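You operate a simulated robot arm through the tools that you are given. There is no shell and no other tool. Be economical: measure what you need, move in short steps, check, and stop when the job is done.

Carry out the task below with a simulated two-armed robot. There is one attempt and no reset: what you move stays moved.

TASK
Open the bottom drawer, take the small yellow cap from the front of the packing bench and leave it in the inside of the bottom drawer, then shut the drawer. Then put the white tube in the steel drip tray. Then close the cabinet door. Then shut the yellow bar. The order counts.
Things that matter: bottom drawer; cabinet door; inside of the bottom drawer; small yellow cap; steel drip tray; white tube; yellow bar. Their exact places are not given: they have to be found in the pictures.

The check looks at the end state, three seconds after you hand in, the way a careful person would. Anything else that was tipped, shoved, dropped, spilled or broken makes it a failure. Lids that push on must go on centred and level and be pressed home; caps that screw on are set level and turned clockwise until they are tight.

THE ROBOT
Two 7-joint arms with two-finger grippers on one trunk, on a base that drives. Base frame: it is fixed to the floor where the robot stands at the start and does not move with it; the origin is under the middle of the robot, x ahead of it, y to its left, z up. Lengths are in cm, angles in rad, forces in N, time in s.
The left shoulder is at the start at [6, 17.9, 83], the right one opposite. With the tool pointing down near the work surface each hand reaches from about 18 to 64 cm from the robot's upright axis, wherever it stands, measured 20 degrees to its own side. Places, roughly: bottom drawer [680, 10, 40]; cabinet door [540, 310, 110]; inside of the bottom drawer [680, 0, 30]; small yellow cap (3x4x3 cm) [540, -60, 90]; steel drip tray (35x22x5 cm) [360, 270, 90]; white tube (6x6x12 cm) [610, 220, 90]; yellow bar [510, 350, 100]. Payload 1.96 kg a hand.
The TCP of each hand is the grasp point between the finger pads, 2 cm short of the fingertips. In the tool frame z runs along the fingers and y along their closing line. The gripper opens to 7.2 cm. The gripper's body begins 3.8 cm behind the TCP.
Orientation is that of the tool frame in the base frame, as a unit quaternion [w, x, y, z]. With the fingers straight down and closing along the base's y, the tool's x points along the base's -x, its y along +y and its z along -z.

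THE INTERFACE
- The arms move only by the tool step_arm. It takes "left_series", "right_series" or both (then of equal length, played together; a hand with none holds still); each is a list of rows, each an object of numbers (a shift or turn left out is 0, a gripper value left out holds the last): "x", "y", "z": the shift along the base's x, y, z in units of 30 mm (1.0 is 30 mm); "ax", "ay", "az": the turn, a rotation vector about the base's x, y, z in units of 5 degrees (1.0 is 5 degrees); "jaw": the opening, from 0 (shut) to 1 (fully open). In form: [{"x": .., "y": .., "z": .., "ax": .., "ay": .., "az": .., "jaw": ..}, ...]. A call has 1 to 12 rows; each row shifts and turns the commanded pose from where the row before left it. A call with a number of a shift or a turn outside -1 to 1 is refused whole. A row lasts 0.2 s, in which the tool goes at most 5 cm and 0.15 rad; a call with a longer step from one row to the next is refused whole, and so is a gripper value outside its range. Where a pose cannot be reached the arm comes as near as it can. A force on the tool above 40 N (or 10 N above the force at the start of the call, whichever is more), or a blocked arm, ends the call early, and 0.2 s more pass. Each finger travels about 15.3 cm/s and halts on what it meets, pressing with about 28 N; the grip force reading is that of the motor and also rises with nothing between the fingers. The clock runs only during rows and for 0.2 s after the last one: add rows that do not move to give the fingers time. The reply holds the time, the measured pose of the TCP, the force on the tool along the base axes, the opening and the grip force, in the units named above and with some noise, with the torque about the TCP (base axes, N m) and any sound that the robot's microphone picked up.
- Cameras (640 x 400 px; columns grow to the right, rows downward): "scene" is now at [2.85, -1.75, 140.25]; the picture's right is [-0.21, -0.98, 0.00], its down [-0.53, 0.11, -0.84] and it looks along [0.82, -0.17, -0.54] (base axes); focal length 252 px, centre (320, 200). "left" rides on the left gripper at [7.1, -1.9, -8.2] in its tool frame; the picture's right is [0.26, 0.97, 0.00], its down [-0.67, 0.18, -0.72] and it looks along [-0.69, 0.19, 0.70] (tool axes); focal length 280 px, centre (320, 200). "right" rides on the right gripper at [7.1, 1.9, -8.2] in its tool frame; the picture's right is [-0.26, 0.97, 0.00], its down [-0.67, -0.18, -0.72] and it looks along [-0.69, -0.19, 0.70] (tool axes); focal length 280 px, centre (320, 200).
- grab_frame(camera): a new picture of that camera. The clock stands still meanwhile.
- raise_lower(by): slides the trunk up (or, below 0, down) by that many cm; the arms and the scene camera ride with it, the base frame stays. It gives what a move gives, with no picture.
- drive_base(legs): drives the robot by 1 to 6 legs, each [ahead, left, turn to the left] in cm, cm and rad, along the robot's own axes; the way and the turn of a leg run together, so that a leg with both is an arc; at most 150 cm and 3.142 rad a leg. The arms and the cameras ride along, it lands a little off, and it stops where it bumps. It gives what a move gives.
- turn_head(pan, tilt): turns the head with the scene camera to pan (to the left, within 1.501 rad either way) and tilt (down, from -0.506 to 1.204), counted from straight ahead of the robot. It gives what a move gives.
- pixel_to_xyz(camera, pixels): there is no depth. For up to 12 entries [column, row, z] of the newest picture of that camera ("zoom" is the newest enlarged one), the place [x, y] in the base frame at which the ray of that pixel passes the height z, good to about 0.2 cm. The clock stands still meanwhile.
- enlarge(camera, box): a new picture of the part [left, top, right, bottom] of that camera's present view, enlarged. The clock stands still meanwhile.
- close_job(): hands the job in; it is judged then, once.

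Work in short steps. Measure before you move; look again where a grasp or a placing could have gone wrong, and mend it. You have 110 turns and 88 pictures in all, those below and enlarged ones among them. Open the grippers and draw the arms clear of the work before you hand the job in, unless the task says otherwise.

The tools are called as a command line: name --argument value ..., lists and objects as JSON in quotes. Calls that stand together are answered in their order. step_arm: Moves the arms, as the interface text tells. Its arguments: {"type":"object","properties":{"left_series":{"type":"array","items":{"type":"object","properties":{"x":{"type":"number"},"y":{"type":"number"},"z":{"type":"number"},"ax":{"type":"number"},"ay":{"type":"number"},"az":{"type":"number"},"jaw":{"type":"number"}}}},"right_series":{"type":"array","items":{"type":"object","properties":{"x":{"type":"number"},"y":{"type":"number"},"z":{"type":"number"},"ax":{"type":"number"},"ay":{"type":"number"},"az":{"type":"number"},"jaw":{"type":"number"}}}}},"required":[]} The other tools are called the same way: raise_lower (by) slides the trunk up or down; drive_base (legs) drives the base; turn_head (pan, tilt) turns the head that bears the scene camera; grab_frame (camera) takes a picture; pixel_to_xyz (camera, pixels) gives the place at which the rays of pixels pass given heights; enlarge (camera, box) takes an enlarged picture of a part of a camera's view; close_job () hands the job in.

At the start:

```text
time_s: 0.0
left_eef_pos: [40.57, 15.74, 64.32]
left_tcp_rot: [0.0, 0.0, 1.0, 0.0]
left_wrist_force: [0.2, -0.2, -0.2]
left_torque: [-0.01, -0.02, 0.0]
left_grip_width: 7.2
left_gripper_force: 0.0
right_eef_pos: [37.19, -15.06, 64.82]
right_tcp_rot: [-0.001, 0.0, 1.0, 0.001]
right_wrist_force: [0.0, 0.0, -0.1]
right_torque: [0.03, -0.02, 0.01]
right_grip_width: 7.2
right_gripper_force: 0.1
trunk travel left (down, up): [-47.5, 51.5]
robot x, y, heading: [-0.05, -0.13, -0.002]
head pan, tilt: [-0.208, 0.569]
```

scene: 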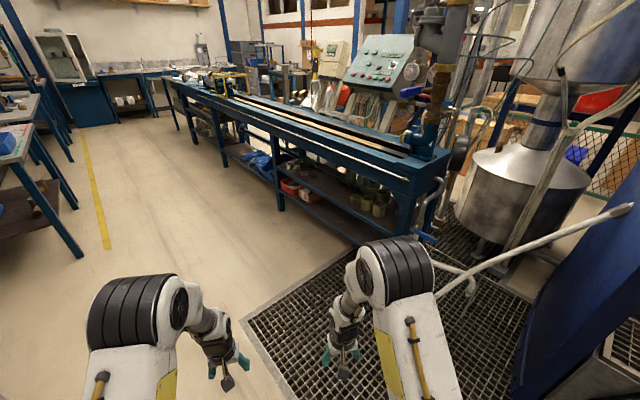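
right: 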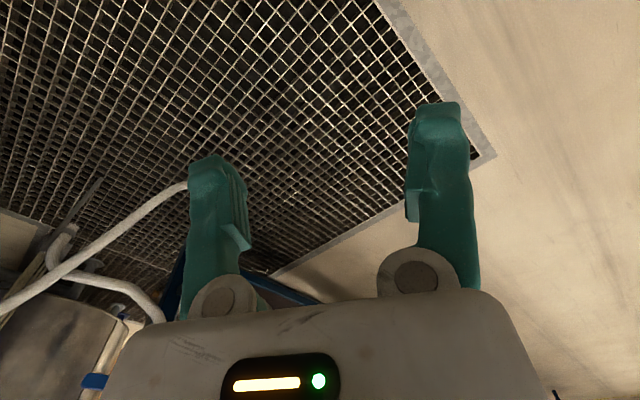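
left: 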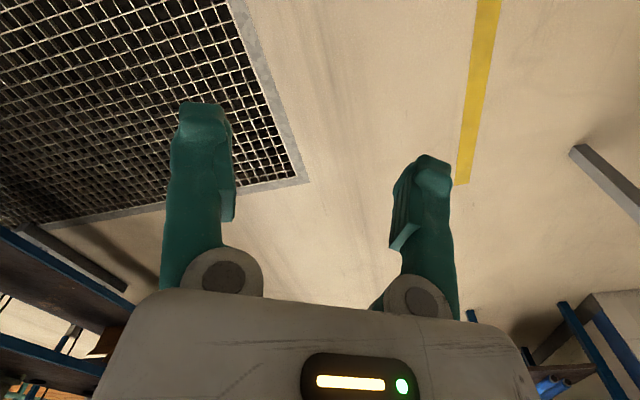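

The picture shows a long blue bench ahead. I turn the head level and straight ahead to survey the way to the targets.

turn_head --pan 0.0 --tilt 0.25

grab_frame --camera "scene"

turn_head --pan 0.6 --tilt 0.25

grab_frame --camera "scene"

```text
time_s: 0.8
left_eef_pos: [40.64, 15.68, 64.39]
left_tcp_rot: [0.0, 0.0, 1.0, 0.0]
left_wrist_force: [-0.2, 0.8, -0.2]
left_torque: [0.02, 0.02, 0.0]
left_grip_width: 7.21
left_gripper_force: 0.0
right_eef_pos: [37.04, -15.14, 64.86]
right_tcp_rot: [0.0, 0.0, 1.0, 0.001]
right_wrist_force: [-0.2, 0.7, 0.9]
right_torque: [-0.01, -0.01, 0.0]
right_grip_width: 7.18
right_gripper_force: 0.0
trunk travel left (down, up): [-47.5, 51.5]
robot x, y, heading: [-0.11, 0.07, -0.004]
head pan, tilt: [0.0, 0.25]
```

```text
84 pictures are left
```

scene: 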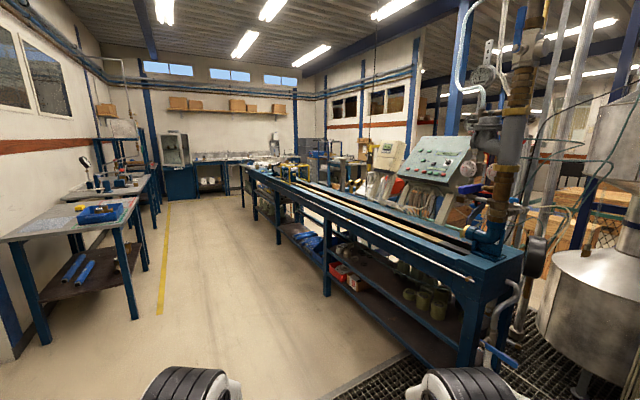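

```text
time_s: 1.8
left_eef_pos: [40.68, 15.74, 64.37]
left_tcp_rot: [0.0, 0.0, 1.0, -0.001]
left_wrist_force: [-0.9, -0.3, -0.2]
left_torque: [0.01, 0.0, -0.03]
left_grip_width: 7.2
left_gripper_force: 0.0
right_eef_pos: [37.23, -15.17, 64.85]
right_tcp_rot: [0.0, 0.001, 1.0, 0.001]
right_wrist_force: [0.8, -0.2, 0.1]
right_torque: [-0.03, -0.02, 0.03]
right_grip_width: 7.22
right_gripper_force: 0.1
trunk travel left (down, up): [-47.5, 51.5]
robot x, y, heading: [-0.16, 0.2, -0.002]
head pan, tilt: [0.6, 0.25]
```

```text
83 pictures are left
```

scene: 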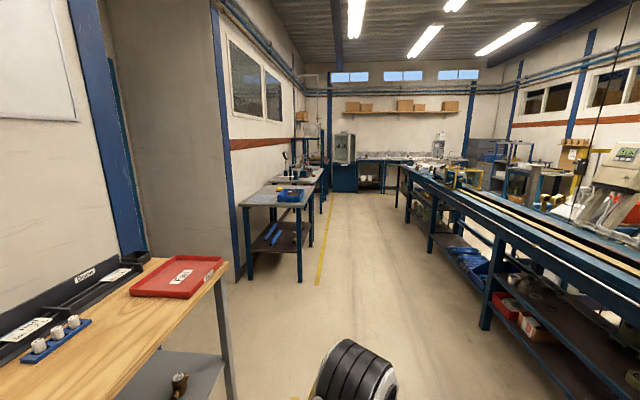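

The targets lie far back in the room. I look straight again and enlarge the far left and far centre areas.

turn_head --pan 0.25 --tilt 0.25

enlarge --camera "scene" --box '[120, 110, 280, 210]'

enlarge --camera "scene" --box '[300, 110, 460, 210]'

pixel_to_xyz --camera "scene" --pixels '[[320, 300, 0], [300, 250, 0], [320, 220, 0], [340, 190, 0]]'

```text
time_s: 2.6
left_eef_pos: [40.72, 15.81, 64.45]
left_tcp_rot: [0.001, 0.0, 1.0, 0.0]
left_wrist_force: [-0.9, -0.8, -0.4]
left_torque: [0.0, 0.04, 0.04]
left_grip_width: 7.21
left_gripper_force: 0.1
right_eef_pos: [37.2, -15.16, 64.87]
right_tcp_rot: [0.0, 0.0, 1.0, 0.001]
right_wrist_force: [-0.3, -0.8, -0.5]
right_torque: [-0.03, 0.01, -0.02]
right_grip_width: 7.21
right_gripper_force: 0.0
trunk travel left (down, up): [-47.5, 51.5]
robot x, y, heading: [0.13, -0.16, 0.001]
head pan, tilt: [0.25, 0.25]
```

```text
4.00 times, centred on (200, 160) of scene
```

zoom: 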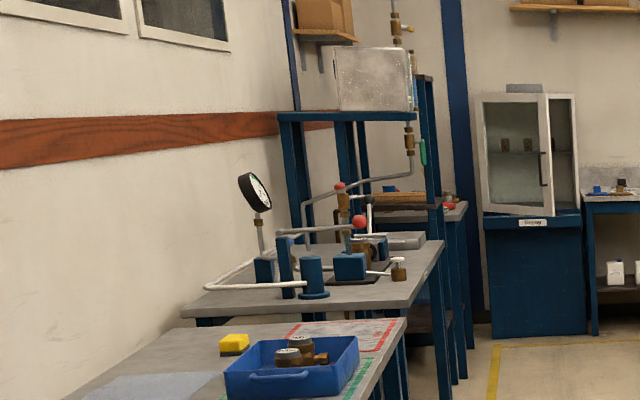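

```text
4.00 times, centred on (380, 160) of scene
```

zoom: 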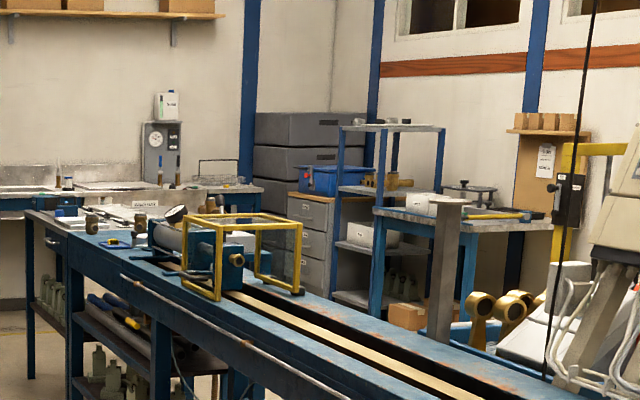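

```text
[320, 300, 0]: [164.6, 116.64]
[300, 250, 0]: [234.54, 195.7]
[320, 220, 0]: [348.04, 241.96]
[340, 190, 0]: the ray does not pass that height
```

The drawer unit sits behind the end of the long bench; the cabinet, clamp tables and counter are to the left-rear. I measure the floor positions to plan a route, using a fresh frame.

grab_frame --camera "scene"

turn_head --pan 0.25 --tilt 0.45

grab_frame --camera "scene"

```text
80 pictures are left
```

scene: 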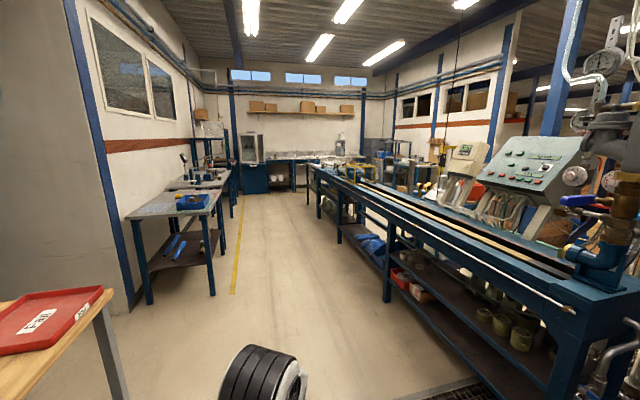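

```text
time_s: 3.4
left_eef_pos: [40.68, 15.71, 64.44]
left_tcp_rot: [0.0, 0.0, 1.0, -0.001]
left_wrist_force: [-0.6, -0.5, -0.1]
left_torque: [-0.01, 0.0, 0.04]
left_grip_width: 7.21
left_gripper_force: 0.0
right_eef_pos: [37.28, -15.12, 64.9]
right_tcp_rot: [0.0, -0.001, 1.0, 0.0]
right_wrist_force: [0.1, -0.2, -1.2]
right_torque: [-0.01, -0.05, 0.01]
right_grip_width: 7.2
right_gripper_force: 0.1
trunk travel left (down, up): [-47.5, 51.5]
robot x, y, heading: [0.1, 0.03, -0.002]
head pan, tilt: [0.25, 0.45]
```

```text
79 pictures are left
```

scene: 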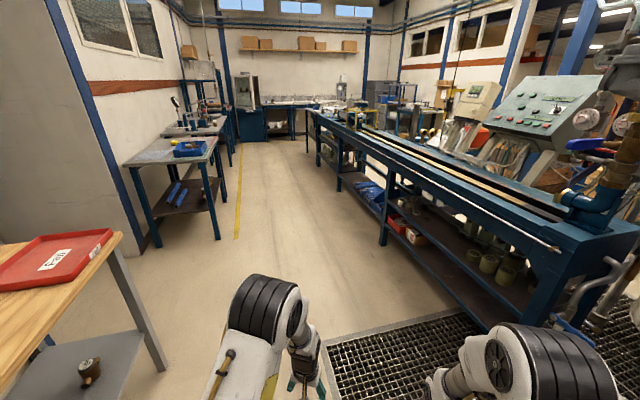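

pixel_to_xyz --camera "scene" --pixels '[[236, 237, 0], [241, 160, 0], [384, 246, 0], [339, 190, 0], [318, 164, 0], [307, 150, 0], [218, 240, 0], [252, 135, 0], [272, 143, 0], [165, 370, 0]]'

```text
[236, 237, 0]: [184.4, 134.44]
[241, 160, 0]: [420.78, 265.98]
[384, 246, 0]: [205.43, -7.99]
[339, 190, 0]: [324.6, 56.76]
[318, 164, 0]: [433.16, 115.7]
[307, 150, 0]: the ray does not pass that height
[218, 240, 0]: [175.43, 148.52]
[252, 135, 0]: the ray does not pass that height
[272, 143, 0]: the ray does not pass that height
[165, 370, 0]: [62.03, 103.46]
```

The room axis runs at ~0.5 rad heading; the aisle is clear between the bench (v≈-105) and the yellow line (v≈+30). I turn and drive down the aisle.

drive_base --legs '[[0, 0, 0.5], [150, -10, 0], [150, -20, 0], [60, 0, 0]]'

turn_head --pan 0.0 --tilt 0.35

grab_frame --camera "scene"

turn_head --pan -0.9 --tilt 0.35

grab_frame --camera "scene"

```text
refused: leg 2 is longer than a leg can be; nothing moved
```

```text
time_s: 4.1
left_eef_pos: [40.74, 15.66, 64.42]
left_tcp_rot: [0.0, 0.001, 1.0, -0.001]
left_wrist_force: [-0.1, 0.6, 0.2]
left_torque: [-0.02, 0.0, 0.03]
left_grip_width: 7.23
left_gripper_force: 0.0
right_eef_pos: [37.14, -15.18, 64.73]
right_tcp_rot: [0.0, -0.001, 1.0, 0.001]
right_wrist_force: [-1.2, -0.1, 0.3]
right_torque: [0.0, -0.02, 0.0]
right_grip_width: 7.2
right_gripper_force: 0.0
trunk travel left (down, up): [-47.5, 51.5]
robot x, y, heading: [0.07, -0.05, 0.002]
head pan, tilt: [0.0, 0.351]
```

```text
78 pictures are left
```

scene: 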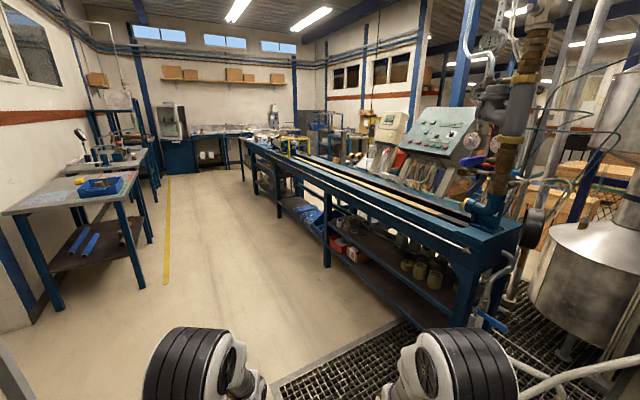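

```text
time_s: 5.3
left_eef_pos: [40.65, 15.67, 64.4]
left_tcp_rot: [0.0, 0.0, 1.0, 0.0]
left_wrist_force: [-0.1, 0.3, -1.1]
left_torque: [0.0, -0.01, 0.01]
left_grip_width: 7.2
left_gripper_force: 0.1
right_eef_pos: [37.15, -15.1, 64.95]
right_tcp_rot: [0.0, 0.0, 1.0, 0.0]
right_wrist_force: [0.7, 0.4, 0.5]
right_torque: [-0.03, 0.0, 0.0]
right_grip_width: 7.19
right_gripper_force: 0.1
trunk travel left (down, up): [-47.5, 51.5]
robot x, y, heading: [0.18, -0.13, 0.002]
head pan, tilt: [-0.901, 0.351]
```

```text
77 pictures are left
```

scene: 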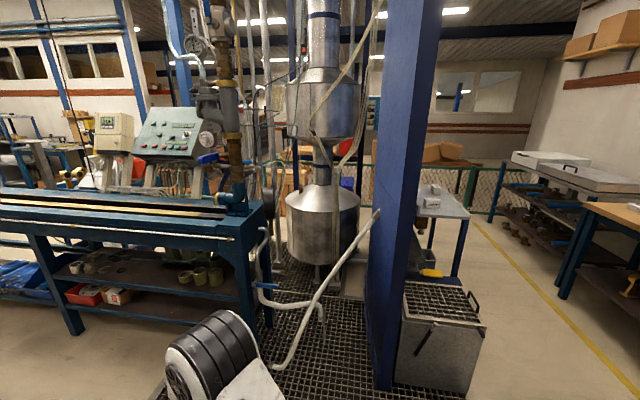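

The first drive leg combined exceeded the limit, so I reissue with shorter legs.

drive_base --legs '[[0, 0, 0.5], [140, -15, 0], [140, -20, 0], [80, 0, 0]]'

turn_head --pan 0.0 --tilt 0.35

grab_frame --camera "scene"

turn_head --pan -0.8 --tilt 0.35

grab_frame --camera "scene"

```text
time_s: 24.1
left_eef_pos: [364.12, 158.72, 64.46]
left_tcp_rot: [0.0, -0.222, 0.975, 0.0]
left_wrist_force: [0.5, 0.1, 0.2]
left_torque: [-0.04, -0.01, -0.02]
left_grip_width: 7.22
left_gripper_force: 0.1
right_eef_pos: [374.22, 129.33, 64.89]
right_tcp_rot: [-0.001, -0.223, 0.975, 0.001]
right_wrist_force: [0.5, -0.4, -0.3]
right_torque: [0.01, 0.0, 0.01]
right_grip_width: 7.2
right_gripper_force: 0.1
trunk travel left (down, up): [-47.5, 51.5]
robot x, y, heading: [334.29, 126.77, 0.446]
head pan, tilt: [-0.901, 0.351]
```

```text
time_s: 25.3
left_eef_pos: [364.05, 158.74, 64.44]
left_tcp_rot: [0.0, -0.221, 0.975, 0.0]
left_wrist_force: [0.2, 0.0, 0.4]
left_torque: [0.02, 0.01, -0.01]
left_grip_width: 7.18
left_gripper_force: 0.0
right_eef_pos: [374.28, 129.26, 64.92]
right_tcp_rot: [0.0, -0.222, 0.975, 0.001]
right_wrist_force: [0.4, 0.8, -0.2]
right_torque: [-0.02, 0.0, 0.01]
right_grip_width: 7.2
right_gripper_force: 0.1
trunk travel left (down, up): [-47.5, 51.5]
robot x, y, heading: [334.38, 127.01, 0.448]
head pan, tilt: [0.0, 0.351]
```

```text
76 pictures are left
```

scene: 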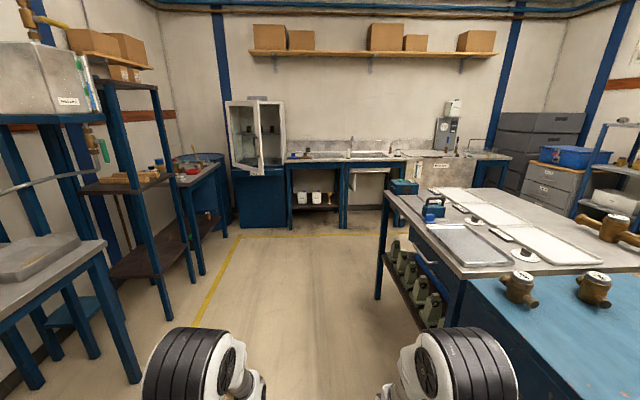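

```text
time_s: 26.4
left_eef_pos: [364.1, 158.65, 64.4]
left_tcp_rot: [0.0, -0.223, 0.975, 0.0]
left_wrist_force: [0.1, -0.5, 0.4]
left_torque: [0.0, 0.02, -0.02]
left_grip_width: 7.18
left_gripper_force: 0.0
right_eef_pos: [374.3, 129.29, 64.88]
right_tcp_rot: [-0.001, -0.223, 0.975, 0.001]
right_wrist_force: [-0.5, 0.5, 0.1]
right_torque: [0.03, -0.01, 0.01]
right_grip_width: 7.21
right_gripper_force: 0.0
trunk travel left (down, up): [-47.5, 51.5]
robot x, y, heading: [334.17, 126.53, 0.454]
head pan, tilt: [-0.799, 0.351]
```

```text
75 pictures are left
```

scene: 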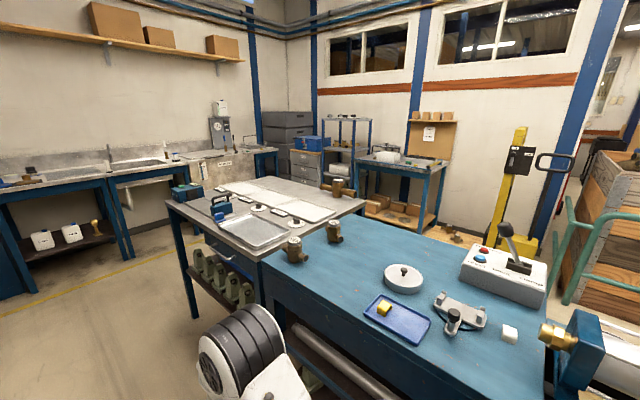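

I measure where candidate items lie: the yellow piece on the blue dish (384,308), the rear small table, and the drawers.

pixel_to_xyz --camera "scene" --pixels '[[384, 308, 90], [400, 165, 90], [385, 172, 90], [440, 170, 90], [306, 180, 40], [255, 155, 90], [355, 165, 90], [356, 200, 90], [200, 300, 0], [268, 205, 90], [320, 185, 20]]'

enlarge --camera "scene" --box '[250, 100, 490, 250]'

```text
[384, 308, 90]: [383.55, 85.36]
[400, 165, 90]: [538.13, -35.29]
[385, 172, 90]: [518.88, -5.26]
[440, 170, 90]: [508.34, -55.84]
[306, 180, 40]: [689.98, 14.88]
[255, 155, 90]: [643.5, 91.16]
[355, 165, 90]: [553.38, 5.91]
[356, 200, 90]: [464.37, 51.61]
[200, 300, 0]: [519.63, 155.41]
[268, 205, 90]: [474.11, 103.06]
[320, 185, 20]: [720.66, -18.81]
```

```text
2.67 times, centred on (370, 175) of scene
```

zoom: 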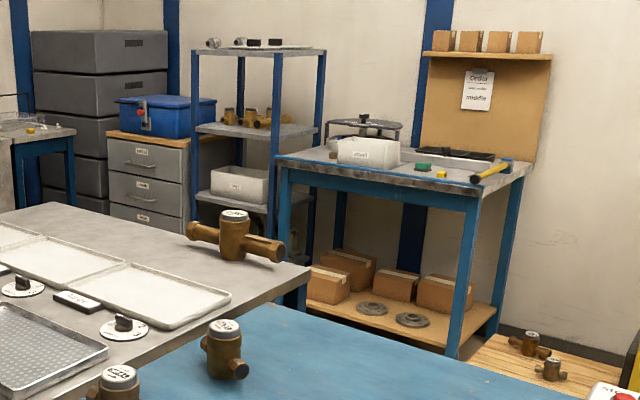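

The packing bench is the table with the order board; the cap is the yellow bit near its front at about scene (416,166). I compute key corner points from the same frame.

pixel_to_xyz --camera "zoom" --pixels '[[443, 176, 88], [278, 160, 88], [478, 192, 88], [533, 165, 88], [310, 285, 88], [55, 206, 88], [185, 228, 0], [110, 205, 0], [110, 135, 75], [190, 146, 75], [288, 310, 0], [462, 340, 0]]'

turn_head --pan -0.4 --tilt 0.5

grab_frame --camera "scene"

pixel_to_xyz --camera "scene" --pixels '[[320, 200, 0]]'

```text
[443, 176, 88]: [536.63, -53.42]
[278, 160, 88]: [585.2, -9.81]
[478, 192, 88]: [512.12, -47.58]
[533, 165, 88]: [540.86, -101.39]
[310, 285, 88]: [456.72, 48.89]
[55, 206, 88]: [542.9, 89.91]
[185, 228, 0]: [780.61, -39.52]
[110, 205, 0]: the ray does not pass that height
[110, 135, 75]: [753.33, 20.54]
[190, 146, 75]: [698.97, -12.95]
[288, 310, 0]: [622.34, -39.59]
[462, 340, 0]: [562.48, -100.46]
```

```text
time_s: 27.3
left_eef_pos: [363.97, 158.67, 64.46]
left_tcp_rot: [0.0, -0.222, 0.975, -0.001]
left_wrist_force: [0.0, 0.3, -0.2]
left_torque: [-0.02, -0.02, -0.03]
left_grip_width: 7.2
left_gripper_force: 0.1
right_eef_pos: [374.24, 129.29, 64.87]
right_tcp_rot: [0.0, -0.223, 0.975, 0.001]
right_wrist_force: [0.3, 0.8, -0.4]
right_torque: [0.0, 0.0, -0.01]
right_grip_width: 7.18
right_gripper_force: 0.1
trunk travel left (down, up): [-47.5, 51.5]
robot x, y, heading: [334.67, 126.78, 0.451]
head pan, tilt: [-0.4, 0.499]
```

```text
73 pictures are left
```

scene: 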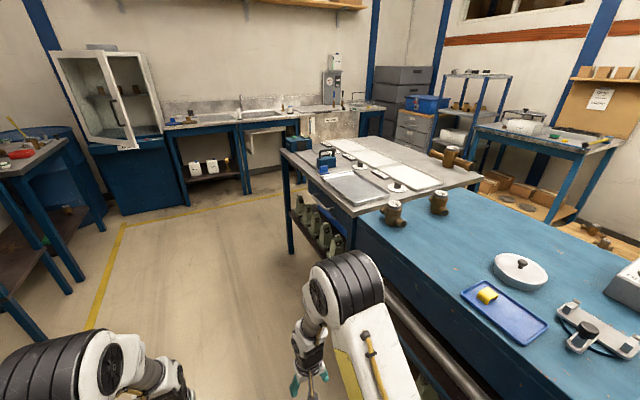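

```text
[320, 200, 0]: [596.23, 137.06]
```

I measure the bench end and back counter edges to find the gap.

pixel_to_xyz --camera "scene" --pixels '[[283, 152, 88], [237, 126, 88], [297, 121, 88], [384, 108, 88], [248, 192, 0], [186, 205, 0], [290, 252, 0], [405, 130, 40], [436, 135, 40], [122, 214, 0], [118, 225, 0], [360, 136, 0]]'

enlarge --camera "scene" --box '[270, 50, 510, 200]'

```text
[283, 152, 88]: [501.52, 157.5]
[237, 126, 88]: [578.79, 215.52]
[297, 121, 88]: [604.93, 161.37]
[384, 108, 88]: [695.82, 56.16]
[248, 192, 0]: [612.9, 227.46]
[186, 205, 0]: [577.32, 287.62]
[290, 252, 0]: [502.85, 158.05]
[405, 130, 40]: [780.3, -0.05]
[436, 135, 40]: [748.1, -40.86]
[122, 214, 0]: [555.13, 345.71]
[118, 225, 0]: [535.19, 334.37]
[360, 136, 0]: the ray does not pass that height
```

```text
2.67 times, centred on (390, 125) of scene
```

zoom: 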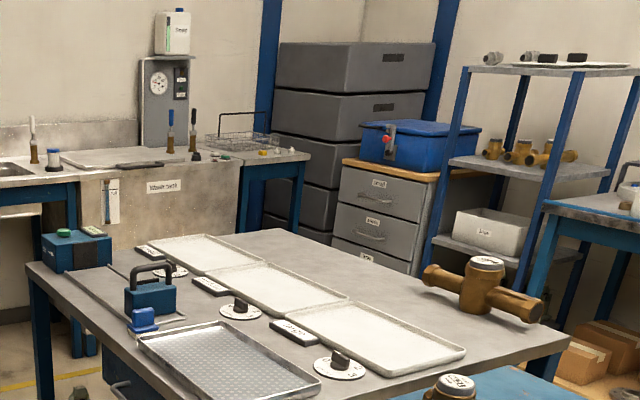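

The gap between grey table end (u≈516) and counter (u≈615+) is about 1 m. I drive into it, turn right along it, then look at the drawers.

drive_base --legs '[[105, 4, 0], [106, 5, 0], [0, 0, -1.52], [100, 0, 0]]'

turn_head --pan 0.0 --tilt 0.45

grab_frame --camera "scene"

```text
time_s: 46.3
left_eef_pos: [599.55, 109.46, 64.24]
left_tcp_rot: [0.0, 0.515, 0.857, 0.0]
left_wrist_force: [0.2, 0.6, 0.4]
left_torque: [-0.02, 0.01, -0.03]
left_grip_width: 7.21
left_gripper_force: 0.1
right_eef_pos: [570.63, 98.23, 64.82]
right_tcp_rot: [0.001, 0.515, 0.857, 0.001]
right_wrist_force: [-0.3, 0.7, -0.3]
right_torque: [-0.03, 0.02, 0.0]
right_grip_width: 7.22
right_gripper_force: 0.0
trunk travel left (down, up): [-47.5, 51.5]
robot x, y, heading: [566.38, 138.16, -1.084]
head pan, tilt: [-0.4, 0.499]
```

```text
time_s: 47.1
left_eef_pos: [599.49, 109.46, 64.33]
left_tcp_rot: [-0.002, 0.515, 0.857, -0.001]
left_wrist_force: [0.0, 0.2, 0.4]
left_torque: [0.03, -0.03, 0.0]
left_grip_width: 7.2
left_gripper_force: 0.0
right_eef_pos: [570.46, 98.19, 64.8]
right_tcp_rot: [0.001, 0.515, 0.857, 0.001]
right_wrist_force: [-0.1, -0.3, 0.5]
right_torque: [0.0, 0.01, -0.01]
right_grip_width: 7.21
right_gripper_force: 0.0
trunk travel left (down, up): [-47.5, 51.5]
robot x, y, heading: [566.44, 138.22, -1.082]
head pan, tilt: [0.0, 0.45]
```

```text
71 pictures are left
```

scene: 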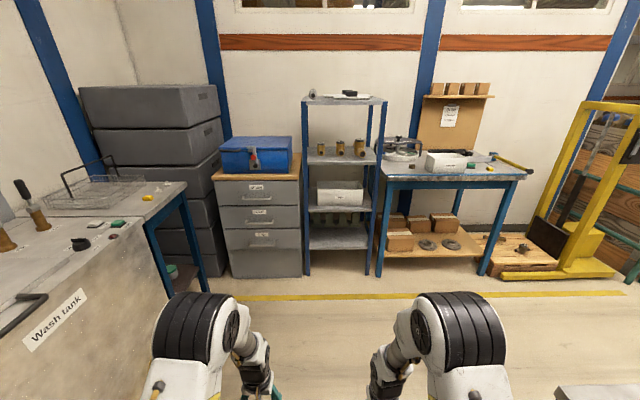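

The drawers, shelf and packing bench are in view. I enlarge the drawers and the packing bench and measure.

enlarge --camera "scene" --box '[200, 160, 328, 240]'

enlarge --camera "scene" --box '[380, 120, 540, 220]'

pixel_to_xyz --camera "scene" --pixels '[[231, 277, 0], [302, 274, 0], [262, 240, 30], [379, 276, 0], [490, 275, 0], [490, 169, 88], [490, 169, 80], [380, 182, 80], [518, 176, 80], [307, 275, 0], [340, 298, 0]]'

```text
5.00 times, centred on (264, 200) of scene
```

zoom: 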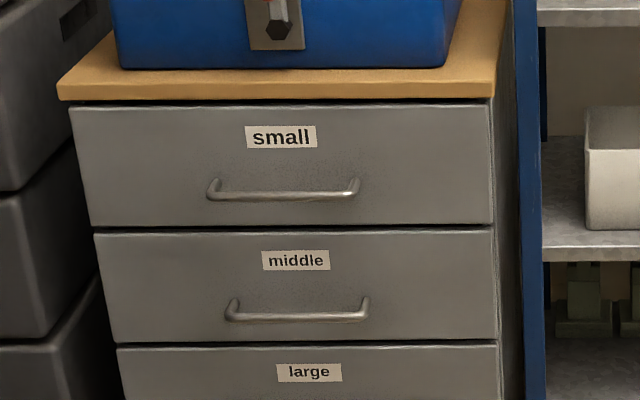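

```text
4.00 times, centred on (460, 170) of scene
```

zoom: 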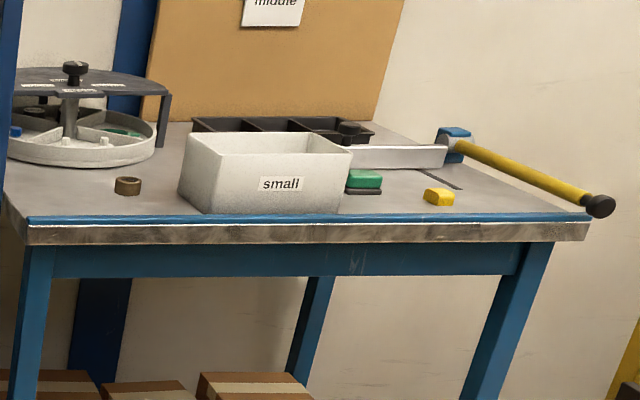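

```text
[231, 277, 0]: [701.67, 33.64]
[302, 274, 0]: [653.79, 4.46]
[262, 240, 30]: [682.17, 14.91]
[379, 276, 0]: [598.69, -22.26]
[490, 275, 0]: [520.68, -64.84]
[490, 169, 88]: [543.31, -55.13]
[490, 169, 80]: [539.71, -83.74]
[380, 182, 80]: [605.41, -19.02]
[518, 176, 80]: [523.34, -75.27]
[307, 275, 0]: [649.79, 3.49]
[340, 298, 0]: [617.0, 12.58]
```

Labels show the bottom drawer as "large"; the yellow cap lies near the front edge at scene (490,169). I check the clearance of the counter on the left and the drawer plane.

pixel_to_xyz --camera "scene" --pixels '[[148, 222, 80], [187, 184, 80], [202, 292, 0], [170, 299, 0], [44, 400, 60], [113, 247, 80], [214, 180, 75], [300, 180, 75], [214, 180, 68], [300, 180, 68]]'

```text
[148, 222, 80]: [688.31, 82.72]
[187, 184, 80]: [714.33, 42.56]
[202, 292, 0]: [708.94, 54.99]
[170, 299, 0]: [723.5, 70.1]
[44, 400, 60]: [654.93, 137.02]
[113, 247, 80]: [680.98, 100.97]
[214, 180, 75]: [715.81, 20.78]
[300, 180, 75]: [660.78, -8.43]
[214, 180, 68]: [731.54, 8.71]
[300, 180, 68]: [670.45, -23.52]
```

Drawer front is at v≈-308, u 576–632; the side table starts at u≈644. I drive closer and lower the trunk for a look.

drive_base --legs '[[60, 22, 0.01]]'

raise_lower --by -35

turn_head --pan 0.1 --tilt 0.75

grab_frame --camera "scene"

```text
time_s: 50.7
left_eef_pos: [646.91, 66.62, 64.36]
left_tcp_rot: [0.001, 0.516, 0.857, 0.0]
left_wrist_force: [-0.1, -0.3, 0.8]
left_torque: [0.02, -0.01, -0.04]
left_grip_width: 7.18
left_gripper_force: 0.2
right_eef_pos: [617.95, 55.23, 64.84]
right_tcp_rot: [0.0, 0.516, 0.857, 0.0]
right_wrist_force: [0.6, -0.4, -0.2]
right_torque: [-0.01, 0.03, 0.02]
right_grip_width: 7.2
right_gripper_force: 0.1
trunk travel left (down, up): [-47.5, 51.5]
robot x, y, heading: [613.86, 95.13, -1.085]
head pan, tilt: [0.0, 0.45]
```

```text
time_s: 54.1
left_eef_pos: [646.62, 66.74, 29.5]
left_tcp_rot: [0.0, 0.516, 0.857, -0.001]
left_wrist_force: [-0.6, 0.6, -0.3]
left_torque: [0.02, 0.01, 0.02]
left_grip_width: 7.21
left_gripper_force: 0.1
right_eef_pos: [617.78, 55.32, 29.81]
right_tcp_rot: [0.0, 0.516, 0.857, 0.0]
right_wrist_force: [0.0, 0.0, -0.3]
right_torque: [0.0, -0.02, 0.0]
right_grip_width: 7.2
right_gripper_force: 0.0
trunk travel left (down, up): [-12.5, 86.5]
robot x, y, heading: [614.03, 94.84, -1.08]
head pan, tilt: [0.0, 0.45]
```

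```text
time_s: 54.9
left_eef_pos: [646.79, 66.75, 29.36]
left_tcp_rot: [0.001, 0.516, 0.857, 0.0]
left_wrist_force: [0.4, 0.2, -0.1]
left_torque: [0.01, -0.01, 0.03]
left_grip_width: 7.22
left_gripper_force: 0.0
right_eef_pos: [617.9, 55.31, 30.02]
right_tcp_rot: [0.001, 0.516, 0.856, 0.0]
right_wrist_force: [0.7, 0.0, -0.2]
right_torque: [0.02, -0.01, -0.01]
right_grip_width: 7.2
right_gripper_force: 0.0
trunk travel left (down, up): [-12.5, 86.5]
robot x, y, heading: [613.85, 95.32, -1.086]
head pan, tilt: [0.099, 0.75]
```

```text
68 pictures are left
```

scene: 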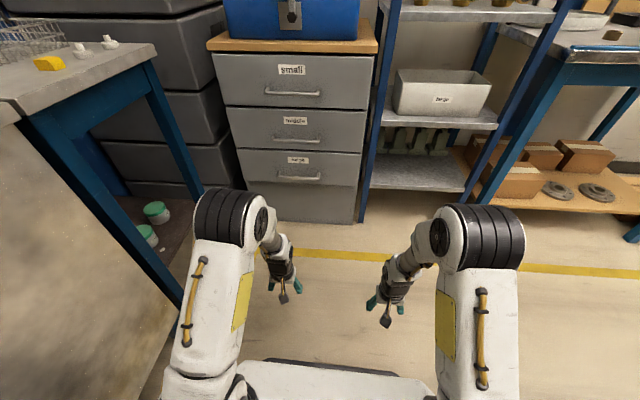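

The bottom drawer ("large") handle is at about (300,178), with a plinth beneath. I enlarge and measure.

enlarge --camera "scene" --box '[228, 140, 372, 230]'

pixel_to_xyz --camera "scene" --pixels '[[267, 219, 0], [354, 222, 0], [300, 178, 30], [300, 178, 35], [300, 178, 40], [279, 178, 35], [321, 179, 35], [237, 150, 45], [361, 158, 45], [260, 187, 25], [357, 187, 25], [300, 187, 30]]'

```text
4.44 times, centred on (300, 185) of scene
```

zoom: 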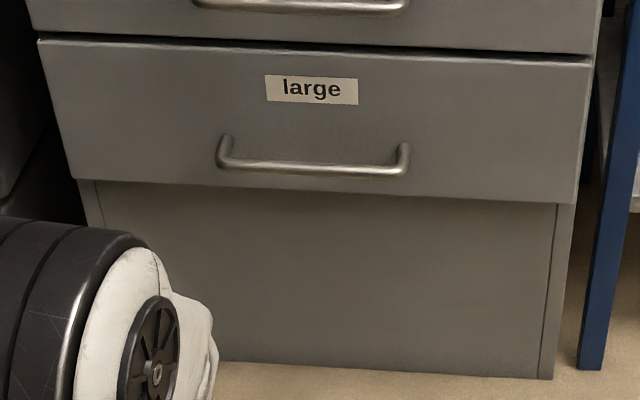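

```text
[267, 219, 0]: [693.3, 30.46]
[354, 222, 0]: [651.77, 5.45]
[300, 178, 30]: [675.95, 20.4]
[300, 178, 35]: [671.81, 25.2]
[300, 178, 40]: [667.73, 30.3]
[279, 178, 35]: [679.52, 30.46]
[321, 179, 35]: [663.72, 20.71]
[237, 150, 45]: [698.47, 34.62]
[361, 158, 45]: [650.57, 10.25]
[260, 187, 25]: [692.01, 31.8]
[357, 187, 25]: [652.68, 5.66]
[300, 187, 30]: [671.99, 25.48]
```

Handle centre ≈ (672.2,24.7,34.5), bar along bearing ≈0.55, drawer plane normal ≈(-0.52,0.85). I turn the left gripper to point forward horizontally (first part).

step_arm --left_series '[{"x": 0.12, "y": -0.22, "z": 0.1, "ax": -0.99, "ay": -0.53}, {"x": 0.12, "y": -0.22, "z": 0.1, "ax": -0.99, "ay": -0.53}, {"x": 0.12, "y": -0.22, "z": 0.1, "ax": -0.99, "ay": -0.53}, {"x": 0.12, "y": -0.22, "z": 0.1, "ax": -0.99, "ay": -0.53}, {"x": 0.12, "y": -0.22, "z": 0.1, "ax": -0.99, "ay": -0.53}, {"x": 0.12, "y": -0.22, "z": 0.1, "ax": -0.99, "ay": -0.53}, {"x": 0.12, "y": -0.22, "z": 0.1, "ax": -0.99, "ay": -0.53}, {"x": 0.12, "y": -0.22, "z": 0.1, "ax": -0.99, "ay": -0.53}]'

step_arm --left_series '[{"x": 0.12, "y": -0.22, "z": 0.1, "ax": -0.99, "ay": -0.53}, {"x": 0.12, "y": -0.22, "z": 0.1, "ax": -0.99, "ay": -0.53}, {"x": 0.12, "y": -0.22, "z": 0.1, "ax": -0.99, "ay": -0.53}, {"x": 0.12, "y": -0.22, "z": 0.1, "ax": -0.99, "ay": -0.53}, {"x": 0.12, "y": -0.22, "z": 0.1, "ax": -0.99, "ay": -0.53}, {"x": 0.12, "y": -0.22, "z": 0.1, "ax": -0.99, "ay": -0.53}, {"x": 0.12, "y": -0.22, "z": 0.1, "ax": -0.99, "ay": -0.53}, {"x": 0.12, "y": -0.22, "z": 0.1, "ax": -0.99, "ay": -0.53}]'

```text
time_s: 56.7
left_eef_pos: [649.79, 61.43, 31.72]
left_tcp_rot: [0.33, 0.476, 0.792, -0.195]
left_wrist_force: [-0.1, 0.1, -0.2]
left_torque: [0.03, 0.01, 0.0]
left_grip_width: 7.21
left_gripper_force: 0.0
right_eef_pos: [617.82, 55.34, 29.9]
right_tcp_rot: [0.001, 0.516, 0.856, 0.001]
right_wrist_force: [0.0, -0.1, 0.0]
right_torque: [-0.01, 0.0, -0.02]
right_grip_width: 7.21
right_gripper_force: 0.0
trunk travel left (down, up): [-12.5, 86.5]
robot x, y, heading: [613.71, 95.05, -1.083]
head pan, tilt: [0.099, 0.75]
```

```text
time_s: 58.5
left_eef_pos: [652.58, 56.21, 34.16]
left_tcp_rot: [0.607, 0.365, 0.606, -0.361]
left_wrist_force: [-0.4, 0.3, 0.1]
left_torque: [0.03, -0.01, -0.03]
left_grip_width: 7.2
left_gripper_force: 0.0
right_eef_pos: [617.81, 55.31, 29.88]
right_tcp_rot: [0.0, 0.516, 0.857, 0.001]
right_wrist_force: [0.2, 0.0, 0.2]
right_torque: [0.03, 0.02, 0.0]
right_grip_width: 7.19
right_gripper_force: 0.0
trunk travel left (down, up): [-12.5, 86.5]
robot x, y, heading: [613.91, 95.02, -1.087]
head pan, tilt: [0.099, 0.75]
```

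Orientation lags slightly. I start rolling the gripper about its forward axis so that it closes vertically, and check if the arm follows.

step_arm --left_series '[{"ax": 0.53, "ay": -0.99}, {"ax": 0.53, "ay": -0.99}, {"ax": 0.53, "ay": -0.99}, {"ax": 0.53, "ay": -0.99}, {"ax": 0.53, "ay": -0.99}, {"ax": 0.53, "ay": -0.99}, {"ax": 0.53, "ay": -0.99}, {"ax": 0.53, "ay": -0.99}, {}, {}]'

```text
time_s: 60.7
left_eef_pos: [652.55, 56.01, 34.13]
left_tcp_rot: [0.699, 0.569, 0.422, -0.101]
left_wrist_force: [0.3, -0.4, -0.3]
left_torque: [-0.01, -0.02, 0.01]
left_grip_width: 7.19
left_gripper_force: 0.0
right_eef_pos: [617.8, 55.38, 29.95]
right_tcp_rot: [0.0, 0.516, 0.857, 0.001]
right_wrist_force: [-0.1, 0.4, 0.5]
right_torque: [-0.02, -0.01, 0.02]
right_grip_width: 7.19
right_gripper_force: 0.1
trunk travel left (down, up): [-12.5, 86.5]
robot x, y, heading: [614.0, 95.05, -1.082]
head pan, tilt: [0.099, 0.75]
```

Tool z is now horizontal (0.475,-0.881,0) and rolled 45°. I continue the roll with a small yaw to square up to the drawer.

step_arm --left_series '[{"ax": 0.53, "ay": -0.99, "az": 0.08}, {"ax": 0.53, "ay": -0.99, "az": 0.08}, {"ax": 0.53, "ay": -0.99, "az": 0.08}, {"ax": 0.53, "ay": -0.99, "az": 0.08}, {"ax": 0.53, "ay": -0.99, "az": 0.08}, {"ax": 0.53, "ay": -0.99, "az": 0.08}, {"ax": 0.53, "ay": -0.99, "az": 0.08}, {"ax": 0.53, "ay": -0.99, "az": 0.08}, {}, {}, {}]'

grab_frame --camera "left"

grab_frame --camera "scene"

```text
time_s: 63.1
left_eef_pos: [652.46, 56.16, 34.14]
left_tcp_rot: [0.688, 0.674, 0.188, 0.193]
left_wrist_force: [0.7, -1.0, 0.3]
left_torque: [-0.03, -0.04, 0.01]
left_grip_width: 7.21
left_gripper_force: 0.0
right_eef_pos: [617.8, 55.4, 29.77]
right_tcp_rot: [0.001, 0.515, 0.857, 0.001]
right_wrist_force: [-0.5, -0.3, 1.4]
right_torque: [0.03, -0.02, -0.02]
right_grip_width: 7.23
right_gripper_force: 0.1
trunk travel left (down, up): [-12.5, 86.5]
robot x, y, heading: [613.66, 95.38, -1.086]
head pan, tilt: [0.099, 0.75]
```

```text
66 pictures are left
```

left: 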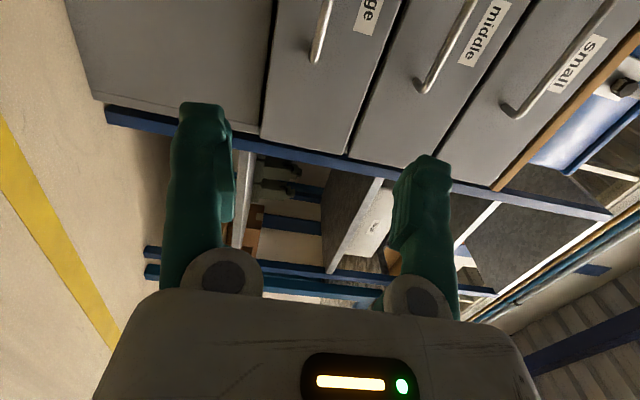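

```text
65 pictures are left
```

scene: 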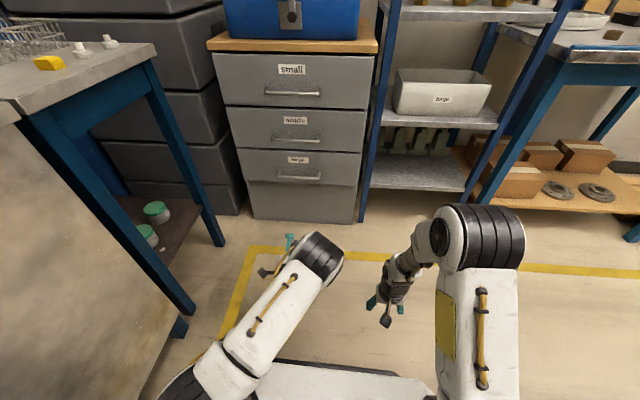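

Gripper is squared to the drawer and laterally aligned. I verify handle height using the left camera ray through the handle end (316,55).

pixel_to_xyz --camera "left" --pixels '[[316, 55, 33], [316, 55, 34], [316, 55, 35], [316, 55, 36], [330, 8, 34], [330, 8, 35], [330, 8, 36], [264, 132, 25], [264, 132, 26], [264, 132, 27]]'

```text
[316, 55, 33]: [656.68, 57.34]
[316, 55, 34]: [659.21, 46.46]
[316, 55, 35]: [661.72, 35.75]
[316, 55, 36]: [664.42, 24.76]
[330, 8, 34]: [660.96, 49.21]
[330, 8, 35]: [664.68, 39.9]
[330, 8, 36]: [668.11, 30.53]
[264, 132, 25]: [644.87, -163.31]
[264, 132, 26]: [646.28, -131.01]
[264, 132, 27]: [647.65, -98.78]
```

Handle comes out at z≈36, plane -329, i.e. ~36 cm ahead of the TCP. I drive 24 cm ahead and look.

drive_base --legs '[[24, 1.5, 0]]'

step_arm --left_series '[{"z": 0.6}, {}]'

grab_frame --camera "left"

enlarge --camera "scene" --box '[220, 100, 380, 200]'

```text
time_s: 64.9
left_eef_pos: [665.32, 36.0, 34.07]
left_tcp_rot: [0.687, 0.674, 0.189, 0.195]
left_wrist_force: [0.7, 0.1, 0.5]
left_torque: [-0.02, 0.0, 0.0]
left_grip_width: 7.19
left_gripper_force: 0.1
right_eef_pos: [630.64, 34.92, 29.97]
right_tcp_rot: [0.0, 0.514, 0.858, 0.001]
right_wrist_force: [0.4, -1.0, 0.0]
right_torque: [-0.02, 0.03, 0.0]
right_grip_width: 7.19
right_gripper_force: 0.1
trunk travel left (down, up): [-12.5, 86.5]
robot x, y, heading: [626.46, 74.52, -1.079]
head pan, tilt: [0.099, 0.75]
```

```text
time_s: 65.5
left_eef_pos: [665.35, 35.91, 35.95]
left_tcp_rot: [0.688, 0.673, 0.189, 0.195]
left_wrist_force: [-0.4, -0.1, -1.3]
left_torque: [-0.02, 0.0, -0.01]
left_grip_width: 7.23
left_gripper_force: 0.1
right_eef_pos: [630.58, 35.13, 29.85]
right_tcp_rot: [0.0, 0.514, 0.858, 0.001]
right_wrist_force: [0.4, -0.1, -0.1]
right_torque: [-0.02, 0.01, 0.01]
right_grip_width: 7.21
right_gripper_force: 0.0
trunk travel left (down, up): [-12.5, 86.5]
robot x, y, heading: [626.37, 74.79, -1.078]
head pan, tilt: [0.099, 0.75]
```

```text
64 pictures are left
```

left: 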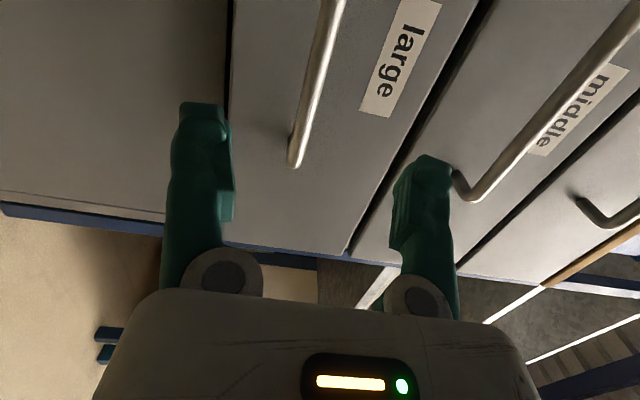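

```text
4.00 times, centred on (300, 150) of scene
```

zoom: 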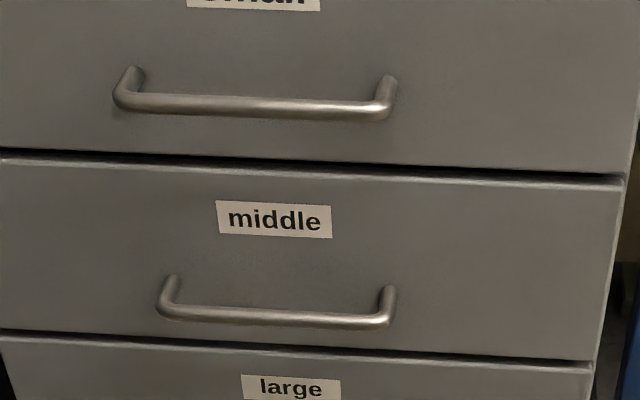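

The handle's end is at (294,165) between the finger columns. I recheck its height with rays.

pixel_to_xyz --camera "left" --pixels '[[294, 158, 35], [294, 158, 35.5], [294, 158, 36], [320, 60, 35], [320, 60, 36], [320, 60, 37], [229, 120, 27], [229, 120, 29]]'

```text
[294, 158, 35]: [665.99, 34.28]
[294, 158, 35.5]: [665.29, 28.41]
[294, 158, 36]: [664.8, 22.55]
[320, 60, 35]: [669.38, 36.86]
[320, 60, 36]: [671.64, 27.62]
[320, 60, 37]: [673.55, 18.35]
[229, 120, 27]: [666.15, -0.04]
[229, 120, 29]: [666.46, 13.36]
```

Handle z≈36.1, 12 cm ahead. I advance and close on it.

step_arm --left_series '[{"x": 0.347, "y": -0.57}, {"x": 0.347, "y": -0.57}, {"x": 0.347, "y": -0.57}, {"x": 0.347, "y": -0.57}, {"x": 0.347, "y": -0.57}, {"x": 0.347, "y": -0.57, "z": 0.05}, {}, {"jaw": 0}, {}, {}, {}]'

grab_frame --camera "left"

```text
time_s: 67.9
left_eef_pos: [671.53, 25.72, 36.02]
left_tcp_rot: [0.687, 0.674, 0.189, 0.194]
left_wrist_force: [-1.3, 0.9, -6.0]
left_torque: [-0.02, 0.03, -0.05]
left_grip_width: 0.59
left_gripper_force: 30.6
right_eef_pos: [630.72, 34.96, 29.78]
right_tcp_rot: [0.0, 0.513, 0.858, 0.001]
right_wrist_force: [-0.7, 0.7, 0.1]
right_torque: [0.0, -0.01, 0.01]
right_grip_width: 7.19
right_gripper_force: 0.0
trunk travel left (down, up): [-12.5, 86.5]
robot x, y, heading: [626.31, 75.08, -1.08]
head pan, tilt: [0.099, 0.75]
```

```text
62 pictures are left
```

left: 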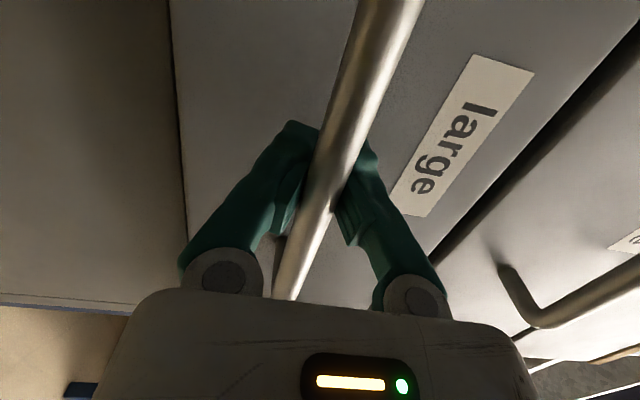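

Handle gripped. I pull a little with the arm first to sense the force.

step_arm --left_series '[{"x": -0.26, "y": 0.427}, {"x": -0.26, "y": 0.427}, {"x": -0.26, "y": 0.427}, {"x": -0.26, "y": 0.427}, {"x": -0.26, "y": 0.427}, {"x": -0.26, "y": 0.427}, {}]'

```text
time_s: 69.5
left_eef_pos: [666.47, 33.25, 36.02]
left_tcp_rot: [0.688, 0.674, 0.189, 0.192]
left_wrist_force: [-0.7, 0.2, -12.1]
left_torque: [-0.16, 0.03, -0.02]
left_grip_width: 0.02
left_gripper_force: 30.2
right_eef_pos: [630.59, 35.01, 29.82]
right_tcp_rot: [0.0, 0.513, 0.859, 0.002]
right_wrist_force: [0.0, 0.9, -1.5]
right_torque: [0.03, 0.01, 0.01]
right_grip_width: 7.2
right_gripper_force: 0.0
trunk travel left (down, up): [-12.5, 86.5]
robot x, y, heading: [626.3, 74.56, -1.081]
head pan, tilt: [0.099, 0.75]
```

The width went to 0.02 — the grip slipped. I look.

grab_frame --camera "left"

grab_frame --camera "scene"

```text
61 pictures are left
```

left: 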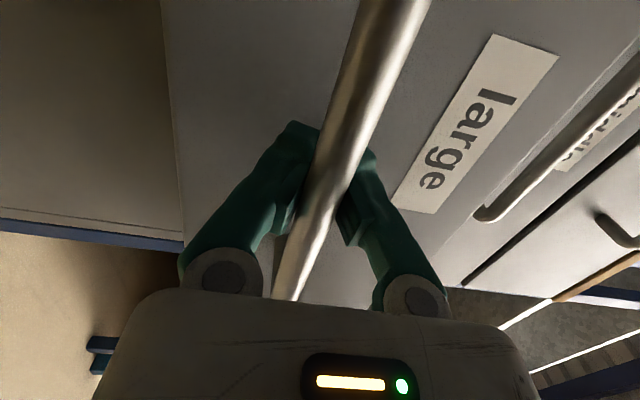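

```text
60 pictures are left
```

scene: 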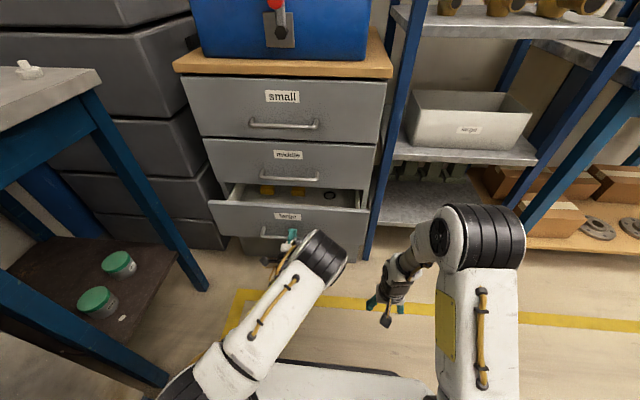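

The drawer did open ~9 cm and the bar is still in the fingers. I continue by driving backward along the drawer's axis.

drive_base --legs '[[-20, -1.2, 0]]'

grab_frame --camera "scene"

```text
time_s: 71.1
left_eef_pos: [656.01, 50.73, 36.27]
left_tcp_rot: [0.689, 0.673, 0.188, 0.192]
left_wrist_force: [0.4, -0.4, 0.2]
left_torque: [0.0, -0.01, -0.02]
left_grip_width: 0.0
left_gripper_force: 29.9
right_eef_pos: [619.81, 52.48, 29.94]
right_tcp_rot: [0.001, 0.515, 0.857, 0.001]
right_wrist_force: [0.1, -0.4, 0.5]
right_torque: [0.0, -0.01, -0.02]
right_grip_width: 7.2
right_gripper_force: 0.1
trunk travel left (down, up): [-12.5, 86.5]
robot x, y, heading: [615.84, 92.09, -1.078]
head pan, tilt: [0.099, 0.75]
```

```text
59 pictures are left
```

scene: 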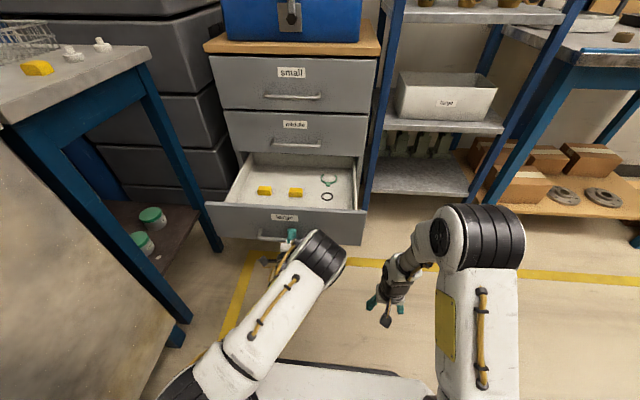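

The drawer is well open with other bits inside. I release the handle and back the hand off.

step_arm --left_series '[{"jaw": 1}, {}, {}, {"x": -0.347, "y": 0.57}, {"x": -0.347, "y": 0.57}, {"x": -0.347, "y": 0.57}, {"x": -0.347, "y": 0.57}, {"x": -0.347, "y": 0.57}, {"x": -0.347, "y": 0.57}, {}]'

grab_frame --camera "scene"

```text
time_s: 73.3
left_eef_pos: [649.49, 61.08, 36.21]
left_tcp_rot: [0.688, 0.673, 0.189, 0.194]
left_wrist_force: [-1.0, -0.1, -0.3]
left_torque: [0.02, -0.02, -0.01]
left_grip_width: 7.21
left_gripper_force: 0.0
right_eef_pos: [619.86, 52.43, 29.88]
right_tcp_rot: [0.001, 0.515, 0.857, 0.0]
right_wrist_force: [0.7, 0.1, -0.1]
right_torque: [0.02, 0.0, 0.02]
right_grip_width: 7.18
right_gripper_force: 0.1
trunk travel left (down, up): [-12.5, 86.5]
robot x, y, heading: [615.72, 92.19, -1.083]
head pan, tilt: [0.099, 0.75]
```

```text
58 pictures are left
```

scene: 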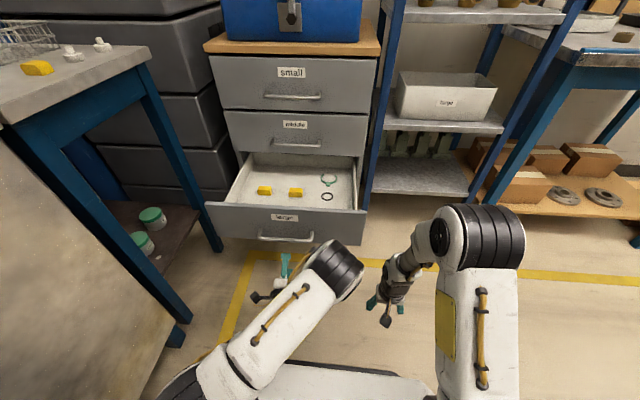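

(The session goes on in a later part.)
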